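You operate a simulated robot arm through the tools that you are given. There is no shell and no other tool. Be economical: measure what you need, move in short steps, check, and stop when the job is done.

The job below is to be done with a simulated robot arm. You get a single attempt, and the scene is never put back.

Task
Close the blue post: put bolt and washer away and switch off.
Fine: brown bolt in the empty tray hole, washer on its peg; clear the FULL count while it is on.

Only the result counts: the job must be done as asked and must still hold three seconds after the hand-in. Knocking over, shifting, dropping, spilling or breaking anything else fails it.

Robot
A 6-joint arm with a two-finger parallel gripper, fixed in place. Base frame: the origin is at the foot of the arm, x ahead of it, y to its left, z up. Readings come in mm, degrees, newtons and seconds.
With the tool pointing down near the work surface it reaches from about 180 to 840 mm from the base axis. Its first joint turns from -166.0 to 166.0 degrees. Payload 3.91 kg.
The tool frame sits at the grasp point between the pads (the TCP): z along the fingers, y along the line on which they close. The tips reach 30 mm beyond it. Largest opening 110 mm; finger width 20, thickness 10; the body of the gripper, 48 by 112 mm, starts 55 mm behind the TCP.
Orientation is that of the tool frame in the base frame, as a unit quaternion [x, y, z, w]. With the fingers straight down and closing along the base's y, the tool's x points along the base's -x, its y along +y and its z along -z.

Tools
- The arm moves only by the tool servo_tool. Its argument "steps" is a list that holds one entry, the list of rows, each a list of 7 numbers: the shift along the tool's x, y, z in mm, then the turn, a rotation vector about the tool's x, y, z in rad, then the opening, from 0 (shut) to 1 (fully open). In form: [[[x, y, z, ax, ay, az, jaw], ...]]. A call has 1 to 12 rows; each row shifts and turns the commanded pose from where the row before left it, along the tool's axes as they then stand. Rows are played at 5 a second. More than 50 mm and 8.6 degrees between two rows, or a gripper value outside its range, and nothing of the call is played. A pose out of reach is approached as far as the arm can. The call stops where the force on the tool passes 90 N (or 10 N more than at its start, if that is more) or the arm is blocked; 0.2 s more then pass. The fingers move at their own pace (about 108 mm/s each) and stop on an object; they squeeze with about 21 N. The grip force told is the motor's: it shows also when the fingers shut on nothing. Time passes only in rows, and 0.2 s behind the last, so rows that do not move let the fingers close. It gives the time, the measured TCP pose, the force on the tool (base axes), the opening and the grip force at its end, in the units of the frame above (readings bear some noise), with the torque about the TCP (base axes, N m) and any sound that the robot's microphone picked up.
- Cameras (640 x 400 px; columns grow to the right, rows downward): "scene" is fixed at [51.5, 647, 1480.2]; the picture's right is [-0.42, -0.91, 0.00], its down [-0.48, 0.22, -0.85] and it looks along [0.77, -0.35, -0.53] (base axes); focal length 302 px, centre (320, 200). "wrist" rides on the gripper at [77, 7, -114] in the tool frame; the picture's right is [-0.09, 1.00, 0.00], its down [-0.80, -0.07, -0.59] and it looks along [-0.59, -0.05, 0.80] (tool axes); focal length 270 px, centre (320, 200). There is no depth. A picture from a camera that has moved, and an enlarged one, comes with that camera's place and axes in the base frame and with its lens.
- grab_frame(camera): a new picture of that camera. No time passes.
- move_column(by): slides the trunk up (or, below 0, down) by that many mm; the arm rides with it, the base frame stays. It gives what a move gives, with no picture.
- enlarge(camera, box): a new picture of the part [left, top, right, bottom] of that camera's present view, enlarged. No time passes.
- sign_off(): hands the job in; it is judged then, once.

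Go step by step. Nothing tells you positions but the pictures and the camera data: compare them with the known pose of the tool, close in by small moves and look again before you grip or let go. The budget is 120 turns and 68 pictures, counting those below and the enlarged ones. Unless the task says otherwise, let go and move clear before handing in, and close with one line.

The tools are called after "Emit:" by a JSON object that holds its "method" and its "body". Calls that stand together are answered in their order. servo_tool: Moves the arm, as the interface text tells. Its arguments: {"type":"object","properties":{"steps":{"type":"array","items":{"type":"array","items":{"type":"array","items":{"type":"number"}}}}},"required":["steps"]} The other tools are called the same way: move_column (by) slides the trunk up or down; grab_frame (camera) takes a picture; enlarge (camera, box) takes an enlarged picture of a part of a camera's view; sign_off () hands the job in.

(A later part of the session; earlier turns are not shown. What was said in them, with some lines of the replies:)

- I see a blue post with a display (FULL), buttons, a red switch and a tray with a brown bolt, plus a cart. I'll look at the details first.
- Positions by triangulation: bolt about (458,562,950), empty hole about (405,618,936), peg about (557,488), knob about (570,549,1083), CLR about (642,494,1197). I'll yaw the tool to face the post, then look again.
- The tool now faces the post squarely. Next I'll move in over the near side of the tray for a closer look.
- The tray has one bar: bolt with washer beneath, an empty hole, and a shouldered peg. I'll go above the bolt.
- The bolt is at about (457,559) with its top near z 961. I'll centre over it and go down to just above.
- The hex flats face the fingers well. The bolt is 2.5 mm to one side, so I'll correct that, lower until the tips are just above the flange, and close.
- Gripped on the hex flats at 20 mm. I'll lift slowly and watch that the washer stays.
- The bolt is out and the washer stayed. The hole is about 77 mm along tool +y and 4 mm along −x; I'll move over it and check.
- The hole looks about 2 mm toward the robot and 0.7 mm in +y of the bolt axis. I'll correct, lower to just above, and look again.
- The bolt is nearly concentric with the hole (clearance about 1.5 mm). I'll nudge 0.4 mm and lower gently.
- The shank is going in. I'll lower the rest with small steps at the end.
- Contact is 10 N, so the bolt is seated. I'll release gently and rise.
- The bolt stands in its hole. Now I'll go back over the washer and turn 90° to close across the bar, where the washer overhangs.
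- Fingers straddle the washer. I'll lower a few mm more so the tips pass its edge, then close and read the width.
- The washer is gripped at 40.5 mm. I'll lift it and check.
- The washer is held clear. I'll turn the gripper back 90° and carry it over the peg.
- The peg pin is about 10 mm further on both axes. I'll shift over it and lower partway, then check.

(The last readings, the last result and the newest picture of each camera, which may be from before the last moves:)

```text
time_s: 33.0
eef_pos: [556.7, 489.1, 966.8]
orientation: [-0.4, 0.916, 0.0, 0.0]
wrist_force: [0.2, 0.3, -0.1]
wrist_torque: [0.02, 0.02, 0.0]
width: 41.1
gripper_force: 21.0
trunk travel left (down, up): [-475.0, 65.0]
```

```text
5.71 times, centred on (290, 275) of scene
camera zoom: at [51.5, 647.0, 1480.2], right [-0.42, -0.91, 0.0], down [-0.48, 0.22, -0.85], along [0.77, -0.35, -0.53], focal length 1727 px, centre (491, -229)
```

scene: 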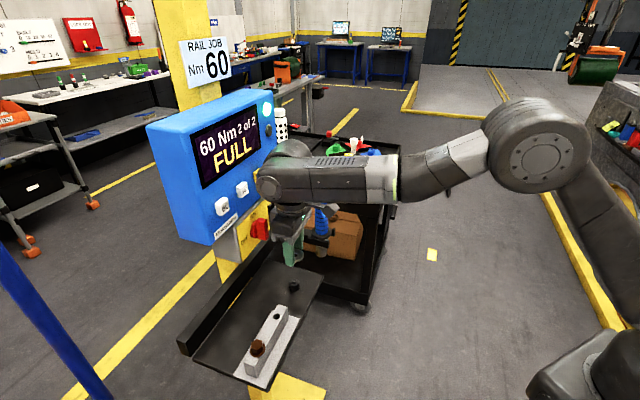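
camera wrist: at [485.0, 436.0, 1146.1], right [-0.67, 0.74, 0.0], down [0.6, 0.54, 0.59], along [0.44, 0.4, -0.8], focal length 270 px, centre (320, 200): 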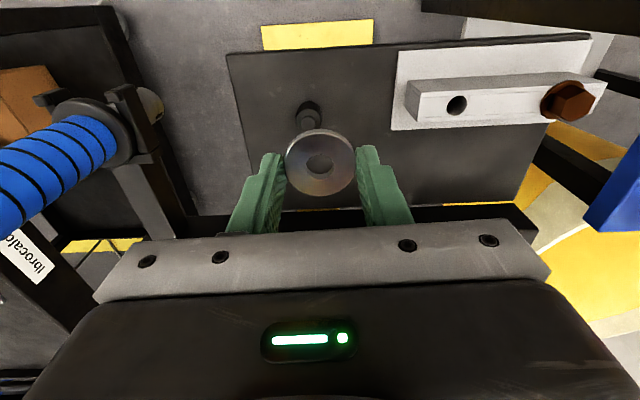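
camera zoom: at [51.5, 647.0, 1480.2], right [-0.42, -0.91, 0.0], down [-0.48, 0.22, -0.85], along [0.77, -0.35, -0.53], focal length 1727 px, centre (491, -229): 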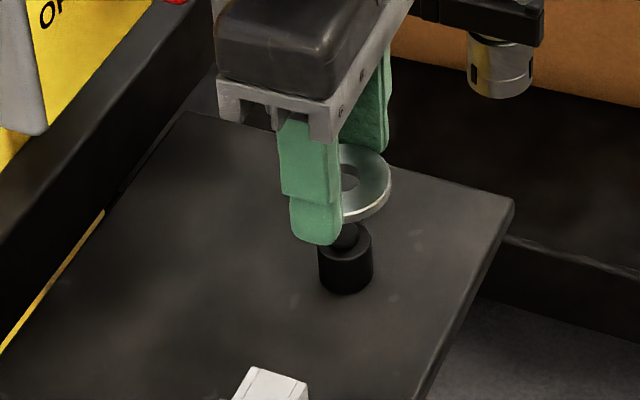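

Estimates put the washer hole within about 1 mm of the pin with roughly 24 mm to go. I'll nudge 1 mm and lower 18 mm, then check.

Emit:
{"method": "servo_tool", "body": {"steps": [[[-1, 0, 6, 0, 0, 0, 0.2], [0, 0, 6, 0, 0, 0, 0.2], [0, 0, 6, 0, 0, 0, 0.2], [0, 0, 0, 0, 0, 0, 0.2]]]}}

Emit:
{"method": "enlarge", "body": {"camera": "wrist", "box": [280, 120, 360, 180]}}

Emit:
{"method": "enlarge", "body": {"camera": "scene", "box": [270, 255, 320, 305]}}

```text
time_s: 34.0
eef_pos: [558.8, 487.3, 948.9]
orientation: [-0.4, 0.916, 0.001, 0.0]
wrist_force: [0.1, -0.6, -0.7]
wrist_torque: [-0.02, -0.01, 0.0]
width: 40.8
gripper_force: 21.0
trunk travel left (down, up): [-475.0, 65.0]
```

```text
6.67 times, centred on (320, 150) of wrist
camera zoom: at [500.4, 436.2, 1062.9], right [-0.67, 0.74, 0.0], down [0.6, 0.54, 0.59], along [0.44, 0.4, -0.8], focal length 1802 px, centre (320, 533)
```

zoom: 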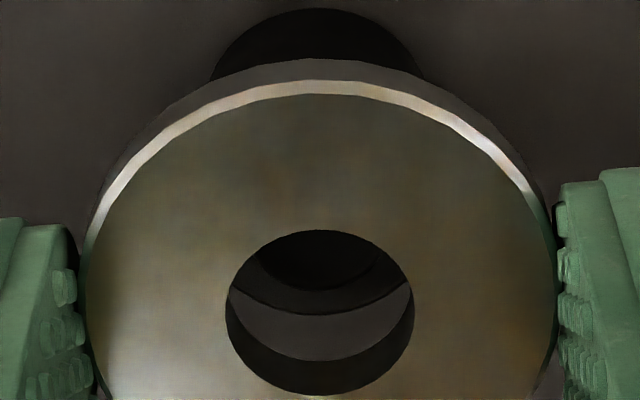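

```text
8.00 times, centred on (295, 280) of scene
camera zoom: at [51.5, 647.0, 1480.2], right [-0.42, -0.91, 0.0], down [-0.48, 0.22, -0.85], along [0.77, -0.35, -0.53], focal length 2418 px, centre (520, -440)
```

zoom: 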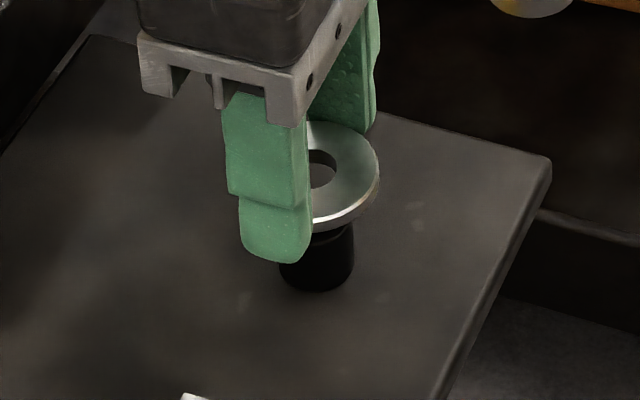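

The pin shows centred through the washer hole. I'll lower slowly while watching force.

Emit:
{"method": "servo_tool", "body": {"steps": [[[-0.5, 0, 2, 0, 0, 0, 0.2], [0, 0, 2, 0, 0, 0, 0.2], [0, 0, 2, 0, 0, 0, 0.2], [0, 0, 1.5, 0, 0, 0, 0.2], [0, 0, 0, 0, 0, 0, 0.2]]]}}

Emit:
{"method": "enlarge", "body": {"camera": "wrist", "box": [280, 120, 360, 180]}}

Emit:
{"method": "enlarge", "body": {"camera": "scene", "box": [270, 255, 320, 305]}}

```text
time_s: 35.2
eef_pos: [559.7, 489.8, 940.3]
orientation: [-0.399, 0.917, 0.0, 0.001]
wrist_force: [-0.4, 0.3, -0.6]
wrist_torque: [0.0, -0.03, 0.0]
width: 41.0
gripper_force: 21.1
trunk travel left (down, up): [-475.0, 65.0]
```

```text
6.67 times, centred on (320, 150) of wrist
camera zoom: at [501.1, 437.6, 1055.4], right [-0.67, 0.74, 0.0], down [0.6, 0.54, 0.59], along [0.44, 0.4, -0.8], focal length 1802 px, centre (320, 533)
```

zoom: 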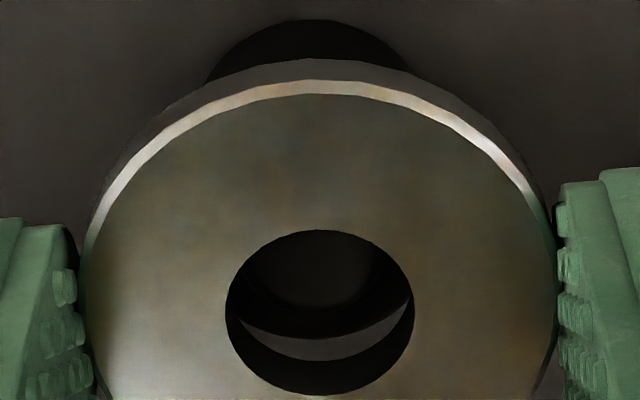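

```text
8.00 times, centred on (295, 280) of scene
camera zoom: at [51.5, 647.0, 1480.2], right [-0.42, -0.91, 0.0], down [-0.48, 0.22, -0.85], along [0.77, -0.35, -0.53], focal length 2418 px, centre (520, -440)
```

zoom: 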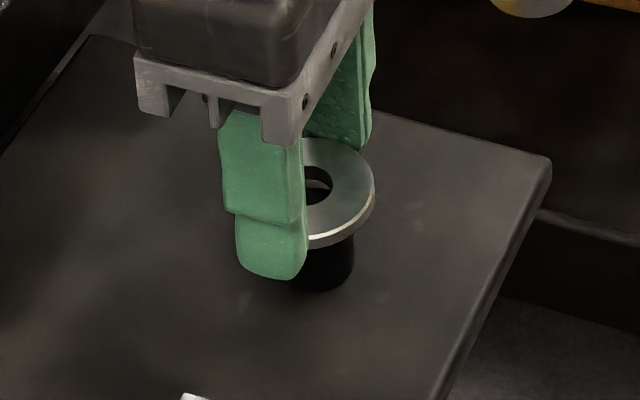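

The pin now looks about 1.8 mm toward the robot of the hole centre. I'll correct and recheck before lowering.

Emit:
{"method": "servo_tool", "body": {"steps": [[[1.8, 0, 0, 0, 0, 0, 0.2], [0, 0, 0, 0, 0, 0, 0.2], [0, 0, 0, 0, 0, 0, 0.2]]]}}

Emit:
{"method": "enlarge", "body": {"camera": "wrist", "box": [300, 130, 340, 170]}}

```text
time_s: 36.0
eef_pos: [557.4, 486.9, 941.8]
orientation: [-0.4, 0.917, 0.001, 0.001]
wrist_force: [0.4, 0.4, 0.5]
wrist_torque: [0.03, -0.01, 0.0]
width: 41.0
gripper_force: 21.3
trunk travel left (down, up): [-475.0, 65.0]
```

```text
10.00 times, centred on (320, 150) of wrist
camera zoom: at [499.9, 435.9, 1055.8], right [-0.67, 0.74, 0.0], down [0.6, 0.54, 0.59], along [0.44, 0.4, -0.8], focal length 2703 px, centre (320, 700)
```

zoom: 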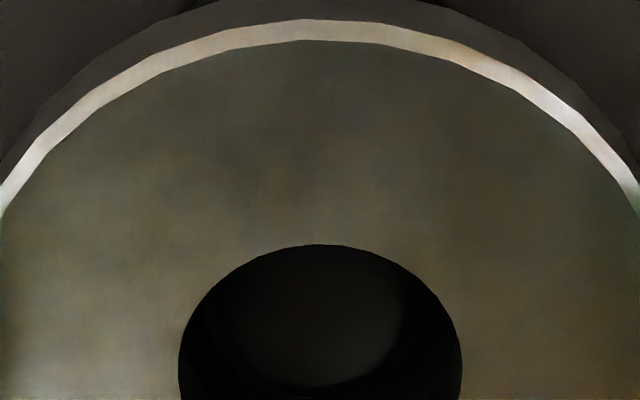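

Now it's concentric. Lowering onto the shoulder.

Emit:
{"method": "servo_tool", "body": {"steps": [[[0, -0.5, 1.5, 0, 0, 0, 0.2], [0, 0, 1.5, 0, 0, 0, 0.2], [0, 0, 1.5, 0, 0, 0, 0.2], [0, 0, 0, 0, 0, 0, 0.2]]]}}

Emit:
{"method": "enlarge", "body": {"camera": "wrist", "box": [290, 130, 350, 190]}}

```text
time_s: 37.0
eef_pos: [559.2, 486.6, 937.6]
orientation: [-0.4, 0.917, -0.001, 0.0]
wrist_force: [0.9, -0.6, 0.9]
wrist_torque: [-0.01, 0.03, -0.02]
width: 40.8
gripper_force: 21.2
trunk travel left (down, up): [-475.0, 65.0]
```

```text
6.67 times, centred on (320, 160) of wrist
camera zoom: at [500.1, 435.4, 1051.4], right [-0.67, 0.74, 0.0], down [0.6, 0.54, 0.59], along [0.44, 0.4, -0.8], focal length 1802 px, centre (320, 467)
```

zoom: 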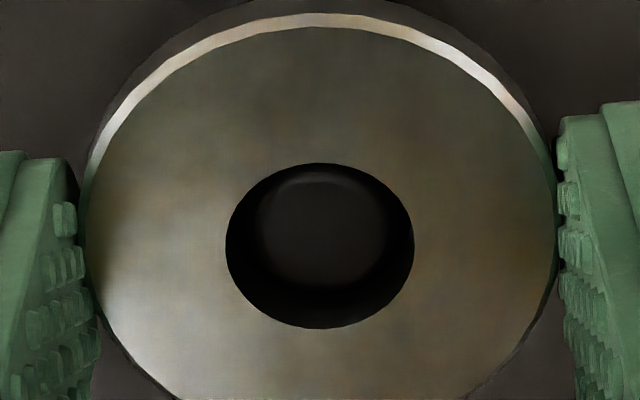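

Emit:
{"method": "servo_tool", "body": {"steps": [[[0, 0, 1, 0, 0, 0, 0.2], [0, 0, 1, 0, 0, 0, 0.2], [0, 0, 1, 0, 0, 0, 0.2], [0, 0, 1, 0, 0, 0, 0.2], [0, 0, 0, 0, 0, 0, 0.2]]]}}

Emit:
{"method": "enlarge", "body": {"camera": "scene", "box": [270, 255, 320, 305]}}

```text
time_s: 38.2
eef_pos: [559.4, 487.2, 934.9]
orientation: [-0.399, 0.917, 0.0, 0.001]
wrist_force: [-0.2, -1.5, 9.8]
wrist_torque: [-0.03, 0.08, 0.03]
width: 40.6
gripper_force: 20.5
trunk travel left (down, up): [-475.0, 65.0]
```

```text
8.00 times, centred on (295, 280) of scene
camera zoom: at [51.5, 647.0, 1480.2], right [-0.42, -0.91, 0.0], down [-0.48, 0.22, -0.85], along [0.77, -0.35, -0.53], focal length 2418 px, centre (520, -440)
```

zoom: 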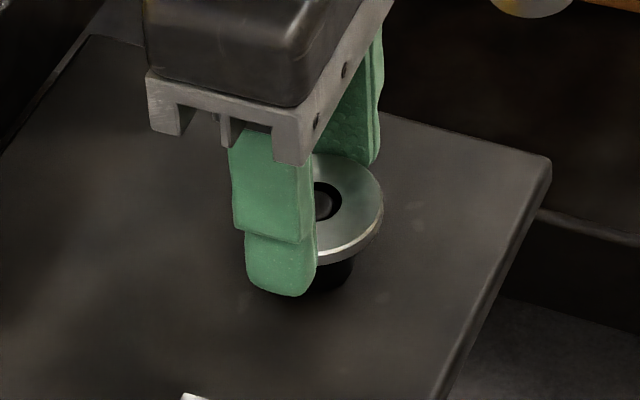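

Contact at 10 N with the pin through the washer: it's seated. I'll release and rise.

Emit:
{"method": "servo_tool", "body": {"steps": [[[0, 0, -0.7, 0, 0, 0, 0.2], [0, 0, 0, 0, 0, 0, 0.45], [0, 0, 0, 0, 0, 0, 0.6], [0, 0, -15, 0, 0, 0, 0.6], [0, 0, -25, 0, 0, 0, 0.6], [0, 0, -30, 0, 0, 0, 0.6], [0, 0, -30, 0, 0, 0, 0.6], [0, 0, 0, 0, 0, 0, 0.6]]]}}

Emit:
{"method": "enlarge", "body": {"camera": "scene", "box": [230, 250, 330, 360]}}

```text
time_s: 40.0
eef_pos: [557.8, 487.6, 1032.9]
orientation: [-0.399, 0.917, 0.001, 0.0]
wrist_force: [0.6, 0.5, -0.4]
wrist_torque: [0.0, -0.05, 0.01]
width: 66.0
gripper_force: 0.1
trunk travel left (down, up): [-475.0, 65.0]
```

```text
3.64 times, centred on (280, 305) of scene
camera zoom: at [51.5, 647.0, 1480.2], right [-0.42, -0.91, 0.0], down [-0.48, 0.22, -0.85], along [0.77, -0.35, -0.53], focal length 1099 px, centre (466, -182)
```

zoom: 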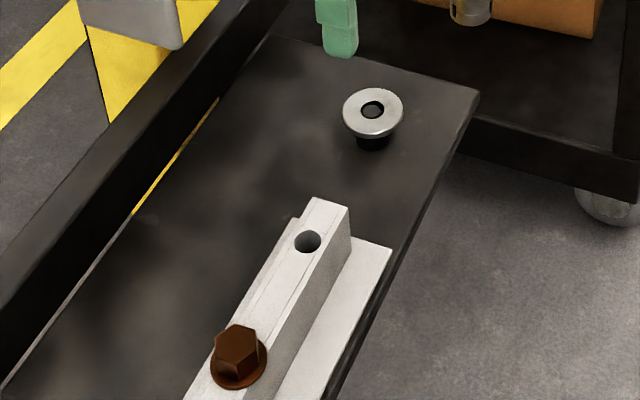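

Bolt and washer are both in place. Now I'll back away from the post, rise to button height and turn the tool to point at the panel.

Emit:
{"method": "servo_tool", "body": {"steps": [[[30, 0, 0, 0, 0, 0, 0.3], [35, 0, 0, 0, 0, 0, 0], [0, -10, -33, 0, 0, 0, 0], [0, -10, -33, 0, 0, 0, 0], [0, -10, -33, 0, 0, 0, 0], [0, -10, -33, 0, 0, 0, 0], [0, -10, -33, 0, 0, 0, 0], [0, 0, 0, 0, 0, 0, 0]]]}}

Emit:
{"method": "servo_tool", "body": {"steps": [[[0, 0, 0, 0, -0.1428, 0, 0], [0, 0, 0, 0, -0.1428, 0, 0], [0, 0, 0, 0, -0.1428, 0, 0], [0, 0, 0, 0, -0.1428, 0, 0], [0, 0, 0, 0, -0.1428, 0, 0], [0, 0, 0, 0, 0, 0, 0]]]}}

Emit:
{"method": "grab_frame", "body": {"camera": "scene"}}

```text
time_s: 41.8
eef_pos: [550.3, 406.0, 1198.8]
orientation: [-0.4, 0.917, 0.0, 0.0]
wrist_force: [0.4, -0.4, 0.4]
wrist_torque: [0.0, 0.0, 0.04]
width: 0.0
gripper_force: 21.2
trunk travel left (down, up): [-475.0, 65.0]
```

```text
time_s: 43.2
eef_pos: [550.2, 405.7, 1197.9]
orientation: [-0.373, 0.859, 0.14, 0.321]
wrist_force: [0.2, 0.1, 0.4]
wrist_torque: [-0.01, 0.01, 0.01]
width: 0.1
gripper_force: 21.5
trunk travel left (down, up): [-475.0, 65.0]
```

```text
16 pictures are left
```

scene: 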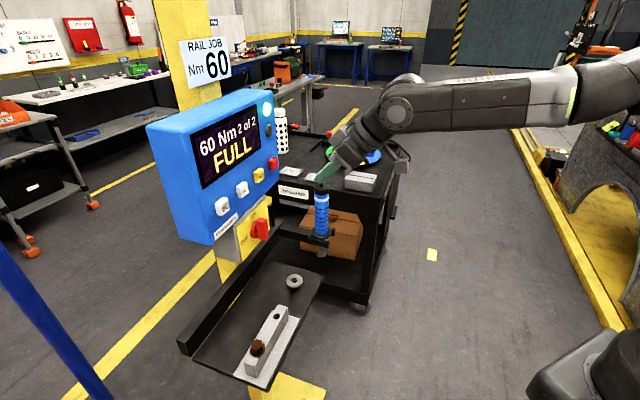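

Emit:
{"method": "servo_tool", "body": {"steps": [[[0, 0, 0, 0, -0.1428, 0, 0], [0, 0, 0, 0, -0.1428, 0, 0], [0, 0, 0, 0, -0.1428, 0, 0], [0, 0, 0, 0, -0.1428, 0, 0], [0, 0, 0, 0, -0.1428, 0, 0], [0, 0, 0, 0, -0.1428, 0, 0], [0, 0, 0, 0, 0, 0, 0]]]}}

Emit:
{"method": "grab_frame", "body": {"camera": "wrist"}}

```text
time_s: 44.8
eef_pos: [544.1, 405.2, 1189.1]
orientation: [-0.301, 0.679, 0.277, 0.609]
wrist_force: [0.2, 0.3, 0.7]
wrist_torque: [-0.01, -0.01, 0.0]
width: 0.0
gripper_force: 21.2
out of reach, approached as far as the arm can: row 4, 5
trunk travel left (down, up): [-475.0, 65.0]
```

```text
15 pictures are left
camera wrist: at [458.0, 318.7, 1123.5], right [-0.74, 0.67, 0.1], down [-0.28, -0.43, 0.86], along [0.62, 0.6, 0.51], focal length 270 px, centre (320, 200)
```

wrist: 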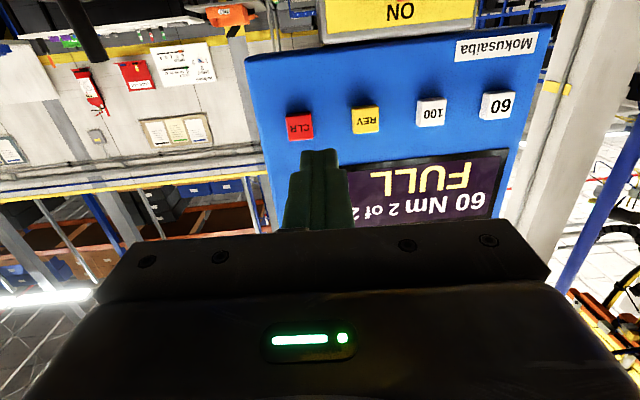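

The tool points at the panel, slightly dipped; CLR is about 21 mm to the right and 100 mm ahead of the tips. I'll approach partway.

Emit:
{"method": "servo_tool", "body": {"steps": [[[-3, -10, 30, 0, 0, 0, 0], [-3, -11, 30, 0, 0, 0, 0], [0, 0, 0, 0, 0, 0, 0]]]}}

Emit:
{"method": "grab_frame", "body": {"camera": "wrist"}}

```text
time_s: 45.6
eef_pos: [602.2, 434.1, 1186.9]
orientation: [-0.301, 0.679, 0.277, 0.609]
wrist_force: [-0.1, 0.6, 0.2]
wrist_torque: [-0.02, 0.0, -0.02]
width: 0.0
gripper_force: 21.5
trunk travel left (down, up): [-475.0, 65.0]
```

```text
14 pictures are left
camera wrist: at [514.5, 349.7, 1122.0], right [-0.74, 0.67, 0.1], down [-0.28, -0.43, 0.86], along [0.62, 0.6, 0.51], focal length 270 px, centre (320, 200)
```

wrist: 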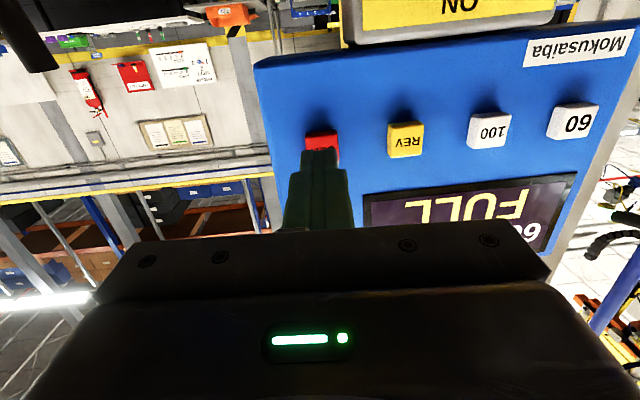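

Nearly lined up; I need about 9.5 mm up and 1.5 mm left. Then I'll advance until contact.

Emit:
{"method": "servo_tool", "body": {"steps": [[[-9.5, 1.5, 10, 0, 0, 0, 0], [0, 0, 18, 0, 0, 0, 0], [0, 0, 0, 0, 0, 0, 0]]]}}

Emit:
{"method": "enlarge", "body": {"camera": "scene", "box": [200, 120, 320, 220]}}

```text
time_s: 46.4
eef_pos: [618.9, 458.7, 1195.0]
orientation: [-0.3, 0.679, 0.277, 0.61]
wrist_force: [0.1, -0.8, -0.3]
wrist_torque: [0.02, 0.0, 0.01]
width: 0.0
gripper_force: 20.8
trunk travel left (down, up): [-475.0, 65.0]
```

```text
4.00 times, centred on (260, 170) of scene
camera zoom: at [51.5, 647.0, 1480.2], right [-0.42, -0.91, 0.0], down [-0.48, 0.22, -0.85], along [0.77, -0.35, -0.53], focal length 1209 px, centre (560, 320)
```

zoom: 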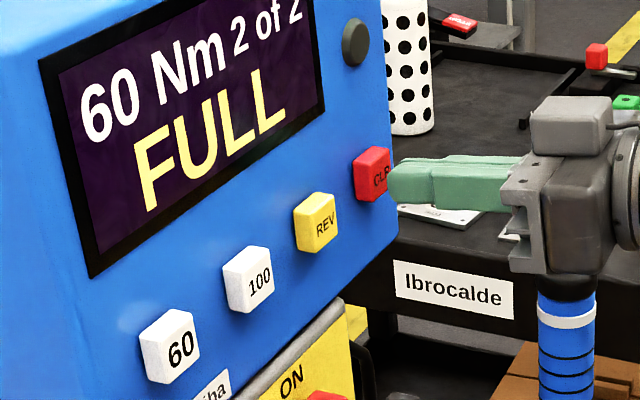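

Emit:
{"method": "servo_tool", "body": {"steps": [[[-3, 0, 5, 0, 0, 0, 0], [0, 0, 3, 0, 0, 0, 0], [0, 0, 2, 0, 0, 0, 0], [0, 0, 2, 0, 0, 0, 0], [0, 0, 0, 0, 0, 0, 0]]]}}

```text
time_s: 47.6
eef_pos: [627.8, 468.4, 1196.5]
orientation: [-0.299, 0.68, 0.276, 0.61]
wrist_force: [-2.9, -2.0, 0.4]
wrist_torque: [0.02, 0.0, -0.04]
width: 0.0
gripper_force: 20.9
trunk travel left (down, up): [-475.0, 65.0]
```

Emit:
{"method": "servo_tool", "body": {"steps": [[[0, 0, 1.5, 0, 0, 0, 0], [0, 0, 1.5, 0, 0, 0, 0], [0, 0, 1, 0, 0, 0, 0], [0, 0, 0, 0, 0, 0, 0]]]}}

Emit:
{"method": "enlarge", "body": {"camera": "scene", "box": [180, 90, 300, 190]}}

```text
time_s: 48.6
eef_pos: [628.9, 468.5, 1197.4]
orientation: [-0.3, 0.679, 0.277, 0.61]
wrist_force: [-12.8, -11.0, -5.5]
wrist_torque: [-0.03, 0.03, -0.03]
width: 0.0
gripper_force: 20.9
trunk travel left (down, up): [-475.0, 65.0]
```

```text
4.00 times, centred on (240, 140) of scene
camera zoom: at [51.5, 647.0, 1480.2], right [-0.42, -0.91, 0.0], down [-0.48, 0.22, -0.85], along [0.77, -0.35, -0.53], focal length 1209 px, centre (640, 440)
```

zoom: 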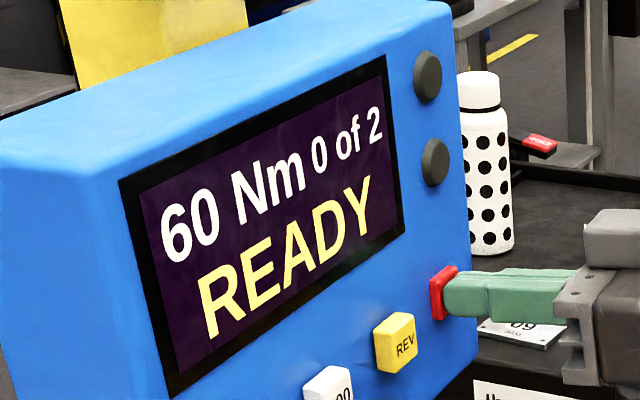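

The count is cleared: READY, 0 of 2. I'll back off and move down-left in front of the switch.

Emit:
{"method": "servo_tool", "body": {"steps": [[[0, 0, -25, 0, 0, 0, 0], [0, 0, -35, 0, 0, 0, 0], [15, 20, -20, 0, 0, 0, 0.3], [25, 20, 0, 0, 0, 0, 0.5], [25, 20, 0, 0, 0, 0, 0.5], [25, 20, 0, 0, 0, 0, 0.5], [15, 15, 0, 0, 0, 0, 0.5], [0, 0, 0, 0, 0, 0, 0.5]]]}}

Emit:
{"method": "grab_frame", "body": {"camera": "wrist"}}

```text
time_s: 50.4
eef_pos: [499.1, 466.9, 1100.9]
orientation: [-0.301, 0.679, 0.277, 0.61]
wrist_force: [0.2, 0.5, -0.8]
wrist_torque: [-0.01, -0.01, -0.02]
width: 54.9
gripper_force: 0.1
trunk travel left (down, up): [-475.0, 65.0]
```

```text
11 pictures are left
camera wrist: at [411.6, 381.4, 1036.2], right [-0.74, 0.67, 0.1], down [-0.28, -0.43, 0.86], along [0.62, 0.6, 0.51], focal length 270 px, centre (320, 200)
```

wrist: 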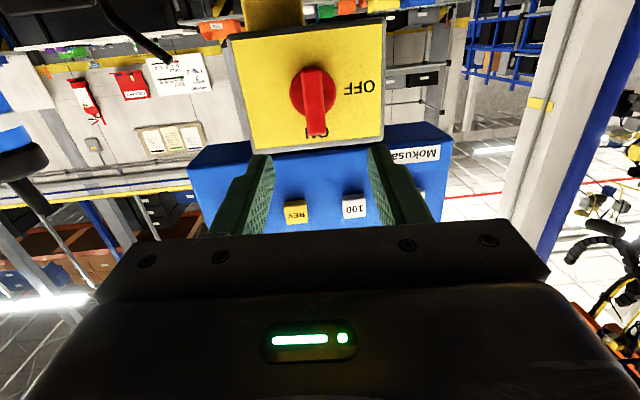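

The handle points up at ON, and OFF is to its left as seen from the front. I'll level the tool and look closely at the knob.

Emit:
{"method": "servo_tool", "body": {"steps": [[[0, 0, 0, 0, -0.1, 0, 0.5], [0, 0, 0, 0, 0, 0, 0.5], [0, 0, 0, 0, 0, 0, 0.5]]]}}

Emit:
{"method": "enlarge", "body": {"camera": "wrist", "box": [220, 20, 400, 180]}}

```text
time_s: 51.2
eef_pos: [505.4, 463.1, 1102.1]
orientation: [-0.29, 0.647, 0.294, 0.641]
wrist_force: [0.9, 0.4, 0.2]
wrist_torque: [0.0, 0.01, 0.01]
width: 55.0
gripper_force: 0.0
out of reach, approached as far as the arm can: row 1
trunk travel left (down, up): [-475.0, 65.0]
```

```text
2.50 times, centred on (310, 100) of wrist
camera zoom: at [421.9, 380.3, 1025.8], right [-0.75, 0.66, 0.1], down [-0.33, -0.5, 0.8], along [0.58, 0.57, 0.59], focal length 676 px, centre (345, 450)
```

zoom: 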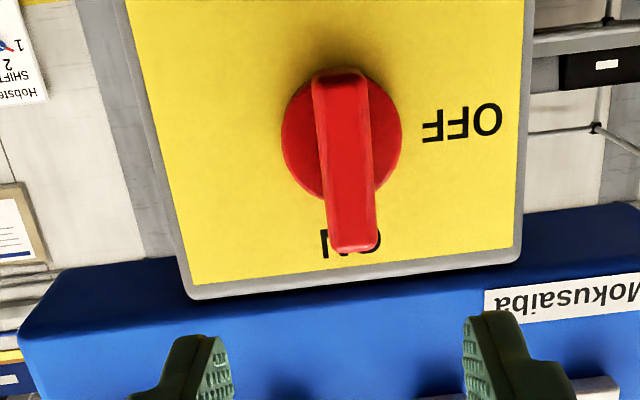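

The tool is level now. The knob axis is about 28 mm below the TCP line; the handle is a 16 mm wide bar with its pointer up. I'll line up and approach partway.

Emit:
{"method": "servo_tool", "body": {"steps": [[[10, 1.3, 10, 0, 0, 0, 0.45], [10, 0, 20, 0, 0, 0, 0.45], [8.5, 0, 25, 0, 0, 0, 0.45], [0, 0, 0, 0, 0, 0, 0.45]]]}}

Emit:
{"method": "grab_frame", "body": {"camera": "wrist"}}

Emit:
{"method": "enlarge", "body": {"camera": "scene", "box": [210, 190, 310, 270]}}

```text
time_s: 52.2
eef_pos: [547.4, 498.9, 1075.3]
orientation: [-0.288, 0.648, 0.294, 0.641]
wrist_force: [0.3, -0.1, -0.4]
wrist_torque: [-0.02, 0.02, 0.0]
width: 49.5
gripper_force: 0.0
out of reach, approached as far as the arm can: row 1, 3
trunk travel left (down, up): [-475.0, 65.0]
```

```text
9 pictures are left
camera wrist: at [464.8, 416.8, 998.6], right [-0.75, 0.66, 0.1], down [-0.33, -0.5, 0.8], along [0.58, 0.57, 0.59], focal length 270 px, centre (320, 200)
```

wrist: 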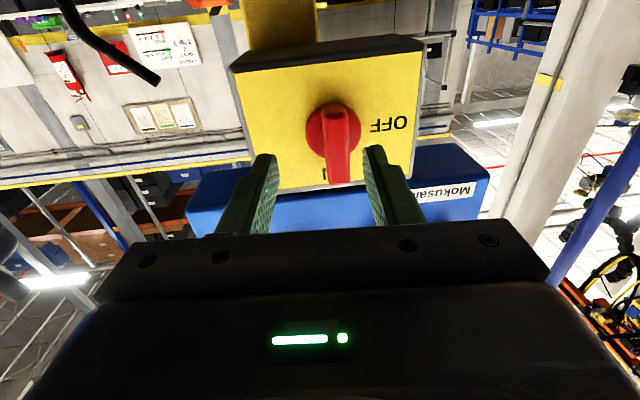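

```text
5.00 times, centred on (260, 230) of scene
camera zoom: at [51.5, 647.0, 1480.2], right [-0.42, -0.91, 0.0], down [-0.48, 0.22, -0.85], along [0.77, -0.35, -0.53], focal length 1512 px, centre (620, 50)
```

zoom: 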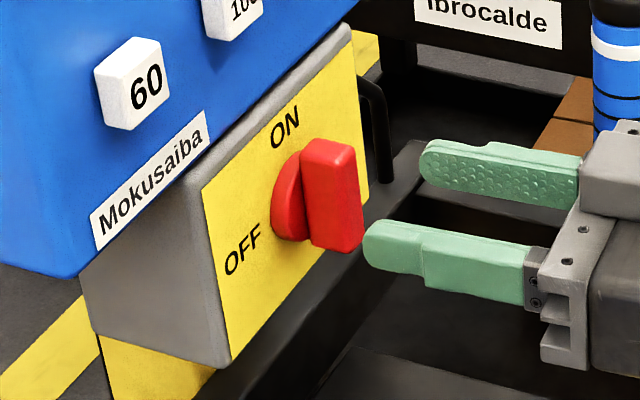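

The last moves drifted sideways (the arm reports reach limits near this pose). I'll look at the arm's posture before continuing.

Emit:
{"method": "grab_frame", "body": {"camera": "scene"}}

```text
7 pictures are left
```

scene: 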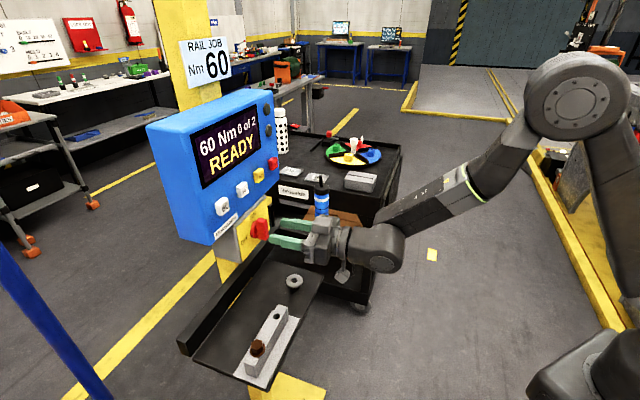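

The handle is straight ahead but about 9 mm to the left and 3 mm low. I'll correct sideways in small steps first.

Emit:
{"method": "servo_tool", "body": {"steps": [[[1, 3, 0, 0, 0, 0, 0.45], [1, 3, 0, 0, 0, 0, 0.45], [1, 3, 0, 0, 0, 0, 0.45], [0, 0, 0, 0, 0, 0, 0.45]]]}}

```text
time_s: 53.2
eef_pos: [546.3, 498.1, 1076.2]
orientation: [-0.289, 0.648, 0.294, 0.641]
wrist_force: [0.3, -0.6, 0.0]
wrist_torque: [-0.02, -0.04, -0.02]
width: 49.6
gripper_force: 0.1
out of reach, approached as far as the arm can: row 1, 2, 3
trunk travel left (down, up): [-475.0, 65.0]
```

The arm is at a joint limit here. I'll back off, lower the trunk so the forearm is flatter, and return to the same height.

Emit:
{"method": "servo_tool", "body": {"steps": [[[0, 0, -30, 0, 0, 0, 0.45], [0, 0, -30, 0, 0, 0, 0.45], [0, 0, -30, 0, 0, 0, 0.45], [0, 0, -20, 0, 0, 0, 0.45], [0, 0, 0, 0, 0, 0, 0.45]]]}}

```text
time_s: 54.4
eef_pos: [475.4, 415.6, 1075.7]
orientation: [-0.285, 0.648, 0.291, 0.643]
wrist_force: [0.6, 0.3, -1.2]
wrist_torque: [0.03, 0.04, -0.01]
width: 49.3
gripper_force: 0.0
trunk travel left (down, up): [-475.0, 65.0]
```

Emit:
{"method": "move_column", "body": {"by": -120}}

Emit:
{"method": "servo_tool", "body": {"steps": [[[-20, 0, 0, 0, 0, 0, 0.45], [-25, 0, 0, 0, 0, 0, 0.45], [-25, 0, 0, 0, 0, 0, 0.45], [-25, 4, 0, 0, 0, 0, 0.45], [-21, 4, 0, 0, 0, 0, 0.45], [0, 5, 0, 0, 0, 0, 0.45], [0, 0, 0, 0, 0, 0, 0.45]]]}}

```text
time_s: 55.9
eef_pos: [475.6, 416.0, 956.3]
orientation: [-0.286, 0.648, 0.291, 0.643]
wrist_force: [0.4, -0.5, 0.5]
wrist_torque: [0.0, 0.0, -0.01]
width: 49.4
gripper_force: 0.1
trunk travel left (down, up): [-355.0, 185.0]
```

```text
time_s: 57.5
eef_pos: [465.6, 424.7, 1073.7]
orientation: [-0.286, 0.648, 0.291, 0.643]
wrist_force: [-0.6, 0.2, -0.1]
wrist_torque: [0.02, 0.02, -0.01]
width: 49.6
gripper_force: 0.2
trunk travel left (down, up): [-355.0, 185.0]
```

Free of the limit now. I'll advance back to just short of the handle and take a close look.

Emit:
{"method": "servo_tool", "body": {"steps": [[[1, 0, 30, 0, 0, 0, 0.45], [0, 0, 30, 0, 0, 0, 0.45], [0, -1, 30, 0, 0, 0, 0.45], [0, -1, 20, 0, 0, 0, 0.45], [0, 0, 0, 0, 0, 0, 0.45]]]}}

Emit:
{"method": "enlarge", "body": {"camera": "wrist", "box": [230, 80, 410, 210]}}

```text
time_s: 58.7
eef_pos: [541.0, 505.3, 1072.0]
orientation: [-0.286, 0.648, 0.292, 0.643]
wrist_force: [-0.3, -0.2, 0.7]
wrist_torque: [-0.02, -0.01, -0.02]
width: 49.6
gripper_force: 0.1
trunk travel left (down, up): [-355.0, 185.0]
```

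```text
3.08 times, centred on (320, 145) of wrist
camera zoom: at [458.4, 424.1, 994.6], right [-0.74, 0.66, 0.1], down [-0.34, -0.49, 0.8], along [0.58, 0.56, 0.59], focal length 832 px, centre (320, 369)
```

zoom: 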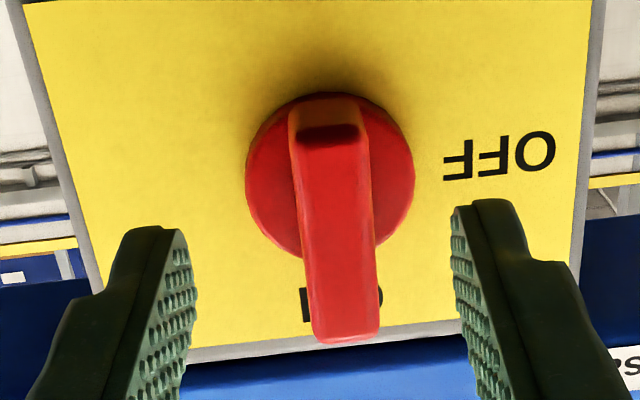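

Well aligned; 2.4 mm left to correct, then advance about 24 mm so the tips straddle the handle.

Emit:
{"method": "servo_tool", "body": {"steps": [[[0, 2.4, 8, 0, 0, 0, 0.4], [0, 0, 8, 0, 0, 0, 0.4], [0, 0, 7, 0, 0, 0, 0.4], [0, 0, 0, 0, 0, 0, 0.4]]]}}

Emit:
{"method": "enlarge", "body": {"camera": "wrist", "box": [230, 80, 410, 210]}}

```text
time_s: 59.7
eef_pos: [554.8, 524.2, 1071.6]
orientation: [-0.285, 0.648, 0.29, 0.644]
wrist_force: [-1.5, -1.1, 0.7]
wrist_torque: [0.01, -0.02, -0.02]
width: 44.1
gripper_force: 0.2
trunk travel left (down, up): [-355.0, 185.0]
```

```text
3.08 times, centred on (320, 145) of wrist
camera zoom: at [472.0, 442.9, 994.3], right [-0.74, 0.66, 0.1], down [-0.34, -0.49, 0.8], along [0.58, 0.56, 0.59], focal length 832 px, centre (320, 369)
```

zoom: 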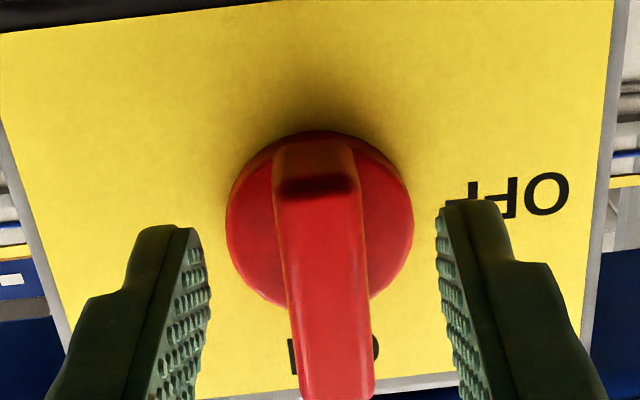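

The tips straddle the bar, centred on the axis, about 11 mm short of the disc. Closing now.

Emit:
{"method": "servo_tool", "body": {"steps": [[[0, 0, 3, 0, 0, 0, 0.3], [0, 0, 0, 0, 0, 0, 0.05], [0, 0, 0, 0, 0, 0, 0.05], [0, 0, 0, 0, 0, 0, 0.05]]]}}

```text
time_s: 60.7
eef_pos: [556.7, 526.3, 1071.6]
orientation: [-0.285, 0.648, 0.291, 0.643]
wrist_force: [-1.5, 3.7, -0.2]
wrist_torque: [-0.17, -0.41, -0.48]
width: 16.4
gripper_force: 45.3
trunk travel left (down, up): [-355.0, 185.0]
```

The handle is gripped at 16.4 mm. I'll turn it counterclockwise (negative about tool z) in small steps.

Emit:
{"method": "servo_tool", "body": {"steps": [[[0, 0, 0, 0, 0, -0.12, 0.05], [0, 0, 0, 0, 0, -0.12, 0.05], [0, 0, 0, 0, 0, -0.12, 0.05], [0, 0, 0, 0, 0, -0.12, 0.05], [0, 0, 0, 0, 0, -0.12, 0.05], [0, 0, 0, 0, 0, 0, 0.05]]]}}

```text
time_s: 61.6
eef_pos: [570.2, 524.7, 1082.0]
orientation: [-0.432, 0.574, 0.164, 0.676]
wrist_force: [-57.5, 43.3, -18.2]
wrist_torque: [0.78, -0.24, 1.11]
width: 41.9
gripper_force: 36.9
out of reach, approached as far as the arm can: row 2, 3, 4
trunk travel left (down, up): [-355.0, 185.0]
stopped in row 4: the force on the tool passed its limit at 100 N (the readings are from after the stop); the commanded pose is now the measured one
```

The arm hit its limit mid-turn and the fingers were pried. I'll open, back straight off, and look.

Emit:
{"method": "servo_tool", "body": {"steps": [[[0, 0, 0, 0, 0, 0, 0.5], [0, 0, 0, 0, 0, 0, 0.6], [0, 0, -10, 0, 0, 0, 0.6], [0, 0, -20, 0, 0, 0, 0.6], [0, 0, -25, 0, 0, 0, 0.6], [0, 0, 0, 0, 0, 0, 0.6]]]}}

Emit:
{"method": "enlarge", "body": {"camera": "scene", "box": [180, 90, 360, 270]}}

```text
time_s: 63.0
eef_pos: [547.9, 467.5, 1090.3]
orientation: [-0.424, 0.579, 0.163, 0.676]
wrist_force: [-0.9, 0.2, 0.6]
wrist_torque: [-0.03, 0.0, -0.02]
width: 66.0
gripper_force: 0.0
trunk travel left (down, up): [-355.0, 185.0]
```

```text
2.22 times, centred on (270, 180) of scene
camera zoom: at [51.5, 647.0, 1480.2], right [-0.42, -0.91, 0.0], down [-0.48, 0.22, -0.85], along [0.77, -0.35, -0.53], focal length 672 px, centre (431, 244)
```

zoom: 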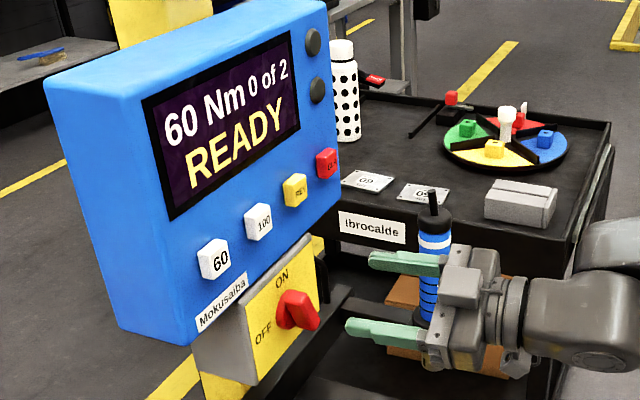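

The handle has turned roughly halfway and nothing else moved. I'll unroll the tool away from its limit, close the fingers, and finish by pressing the pointer end down from above-left.

Emit:
{"method": "servo_tool", "body": {"steps": [[[0, 0, -10, 0, 0, 0.13, 0.3], [0, 0, 0, 0, 0, 0.13, 0], [0, 0, 0, 0, 0, 0.13, 0], [0, 0, 0, 0, 0.08, 0, 0], [0, 0, 0, 0, 0, 0, 0]]]}}

```text
time_s: 64.2
eef_pos: [540.8, 461.8, 1088.6]
orientation: [-0.314, 0.675, 0.279, 0.607]
wrist_force: [0.0, 0.5, 0.5]
wrist_torque: [-0.01, -0.03, 0.03]
width: 0.0
gripper_force: 20.6
trunk travel left (down, up): [-355.0, 185.0]
```

Emit:
{"method": "servo_tool", "body": {"steps": [[[-11, 16, 0, 0, 0, 0, 0], [-11, 16, 0, 0, 0, 0, 0], [-11, 16.6, 0, 0, 0, 0, 0], [0, 0, 0, 0, 0, 0, 0]]]}}

```text
time_s: 65.2
eef_pos: [506.8, 496.0, 1120.8]
orientation: [-0.314, 0.674, 0.279, 0.607]
wrist_force: [-0.4, -0.1, 0.8]
wrist_torque: [0.0, 0.02, 0.01]
width: 0.0
gripper_force: 21.0
trunk travel left (down, up): [-355.0, 185.0]
```

Emit:
{"method": "servo_tool", "body": {"steps": [[[0, 0, 20, 0, 0, 0, 0], [0, 0, 20, 0, 0, 0, 0], [0, 0, 13, 0, 0, 0, 0], [0, 0, 0, 0, 0, 0, 0]]]}}

Emit:
{"method": "enlarge", "body": {"camera": "scene", "box": [210, 190, 310, 270]}}

```text
time_s: 66.2
eef_pos: [541.6, 537.3, 1113.8]
orientation: [-0.315, 0.674, 0.279, 0.607]
wrist_force: [1.2, -0.6, -0.2]
wrist_torque: [0.02, 0.03, -0.03]
width: 0.2
gripper_force: 21.0
trunk travel left (down, up): [-355.0, 185.0]
```

```text
5.00 times, centred on (260, 230) of scene
camera zoom: at [51.5, 647.0, 1480.2], right [-0.42, -0.91, 0.0], down [-0.48, 0.22, -0.85], along [0.77, -0.35, -0.53], focal length 1512 px, centre (620, 50)
```

zoom: 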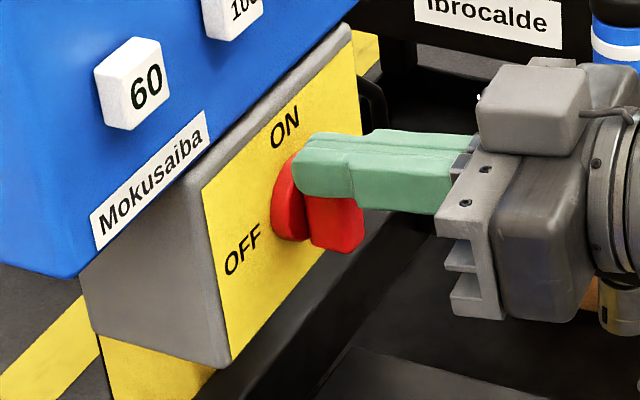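

Emit:
{"method": "enlarge", "body": {"camera": "wrist", "box": [210, 0, 430, 200]}}

```text
2.00 times, centred on (320, 100) of wrist
camera zoom: at [456.3, 448.7, 1049.6], right [-0.75, 0.65, 0.08], down [-0.28, -0.43, 0.86], along [0.6, 0.63, 0.5], focal length 541 px, centre (320, 400)
```

zoom: 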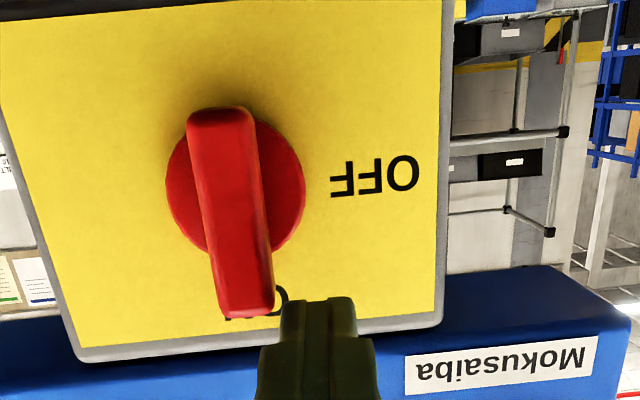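

The handle has snapped back to ON, so it has detents. I'll go to the right side of the pointer and sweep it in an arc to the left and down with the closed fingers.

Emit:
{"method": "servo_tool", "body": {"steps": [[[0, 0, -27, 0, 0, 0, 0], [8, -14, 0, 0, 0, 0, 0], [8, -14, 0, 0, 0, 0, 0], [7.6, -14, 0, 0, 0, 0, 0], [0, 0, 0, 0, 0, 0, 0]]]}}

```text
time_s: 67.4
eef_pos: [553.6, 488.0, 1094.5]
orientation: [-0.313, 0.675, 0.278, 0.608]
wrist_force: [-0.5, -0.3, 0.7]
wrist_torque: [-0.01, -0.01, 0.0]
width: 0.0
gripper_force: 21.4
trunk travel left (down, up): [-355.0, 185.0]
```

Emit:
{"method": "servo_tool", "body": {"steps": [[[0, 0, 13, 0, 0, 0, 0], [0, 0, 13, 0, 0, 0, 0], [0, 0, 0, 0, 0, 0, 0]]]}}

```text
time_s: 68.2
eef_pos: [571.3, 508.4, 1091.1]
orientation: [-0.315, 0.675, 0.279, 0.607]
wrist_force: [0.7, -0.3, 0.3]
wrist_torque: [0.01, 0.01, 0.0]
width: 0.0
gripper_force: 21.0
trunk travel left (down, up): [-355.0, 185.0]
```

Emit:
{"method": "servo_tool", "body": {"steps": [[[-3, 5, 0, 0, 0, 0, 0], [-4.7, 6, 0, 0, 0, 0, 0], [-2.3, 7, 0, 0, 0, 0, 0], [0.2, 7, 0, 0, 0, 0, 0], [0, 0, 0, 0, 0, 0, 0]]]}}

```text
time_s: 69.4
eef_pos: [552.2, 524.3, 1101.5]
orientation: [-0.314, 0.674, 0.279, 0.607]
wrist_force: [0.2, 0.8, -0.7]
wrist_torque: [0.0, 0.0, 0.01]
width: 0.2
gripper_force: 20.7
trunk travel left (down, up): [-355.0, 185.0]
```

Emit:
{"method": "servo_tool", "body": {"steps": [[[3.3, 7, 0, 0, 0, 0, 0], [5.5, 6, 0, 0, 0, 0, 0], [3, 2, 0, 0, 0, 0, 0], [1.5, 0, 0, 0, 0, 0, 0], [0, 0, 0, 0, 0, 0, 0]]]}}

```text
time_s: 70.6
eef_pos: [540.8, 530.2, 1094.8]
orientation: [-0.312, 0.67, 0.281, 0.612]
wrist_force: [14.0, 2.2, 37.1]
wrist_torque: [0.85, -0.87, -0.22]
width: 0.0
gripper_force: 21.0
trunk travel left (down, up): [-355.0, 185.0]
```

A 37 N upward reaction at the expected stop height suggests the bar is horizontal. I'll lift off, retreat, and check.

Emit:
{"method": "servo_tool", "body": {"steps": [[[-6, 0, 0, 0, 0, 0, 0], [-6, 0, 0, 0, 0, 0, 0], [0, 0, -25, 0, 0, 0, 0], [0, 0, -30, 0, 0, 0, 0], [0, 0, -35, 0, 0, 0, 0], [0, 0, -35, 0, 0, 0, 0], [0, 0, 0, 0, 0, 0, 0], [0, 0, 0, 0, 0, 0, 0]]]}}

Emit:
{"method": "grab_frame", "body": {"camera": "scene"}}

```text
time_s: 72.4
eef_pos: [460.7, 438.4, 1112.9]
orientation: [-0.314, 0.674, 0.279, 0.607]
wrist_force: [-0.4, 0.6, 0.4]
wrist_torque: [0.0, 0.02, -0.02]
width: 0.1
gripper_force: 20.8
trunk travel left (down, up): [-355.0, 185.0]
```

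```text
1 pictures are left
```

scene: 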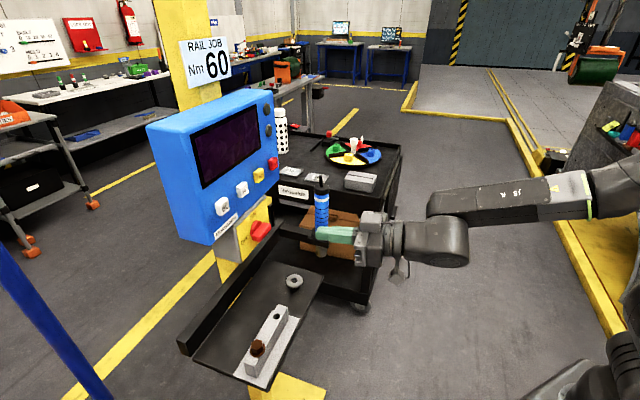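

The display is dark, so the post is off, with the bolt and washer still in place. I'll use the last picture for one check.

Emit:
{"method": "enlarge", "body": {"camera": "scene", "box": [180, 190, 340, 370]}}

```text
2.22 times, centred on (260, 280) of scene
camera zoom: at [51.5, 647.0, 1480.2], right [-0.42, -0.91, 0.0], down [-0.48, 0.22, -0.85], along [0.77, -0.35, -0.53], focal length 672 px, centre (453, 22)
```

zoom: 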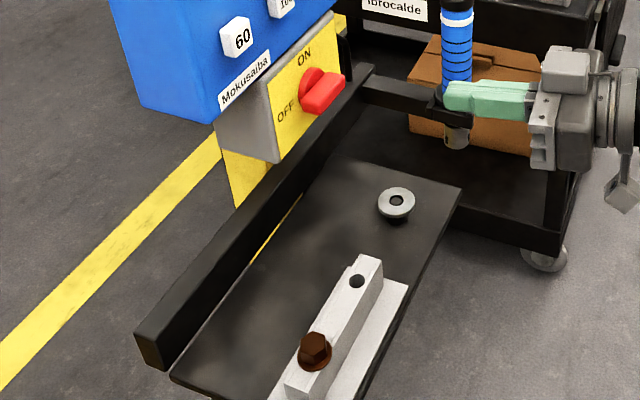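

The handle points to OFF, the washer is on its peg, the bolt is in the other hole, and the arm is clear. Handing in.

Emit:
{"method": "sign_off", "body": {}}

```text
The job is handed in.
```

The blue post is closed: the brown bolt is in the empty tray hole, the washer is on its peg, the FULL count was cleared while the post was on, and the switch is at OFF with the display dark.
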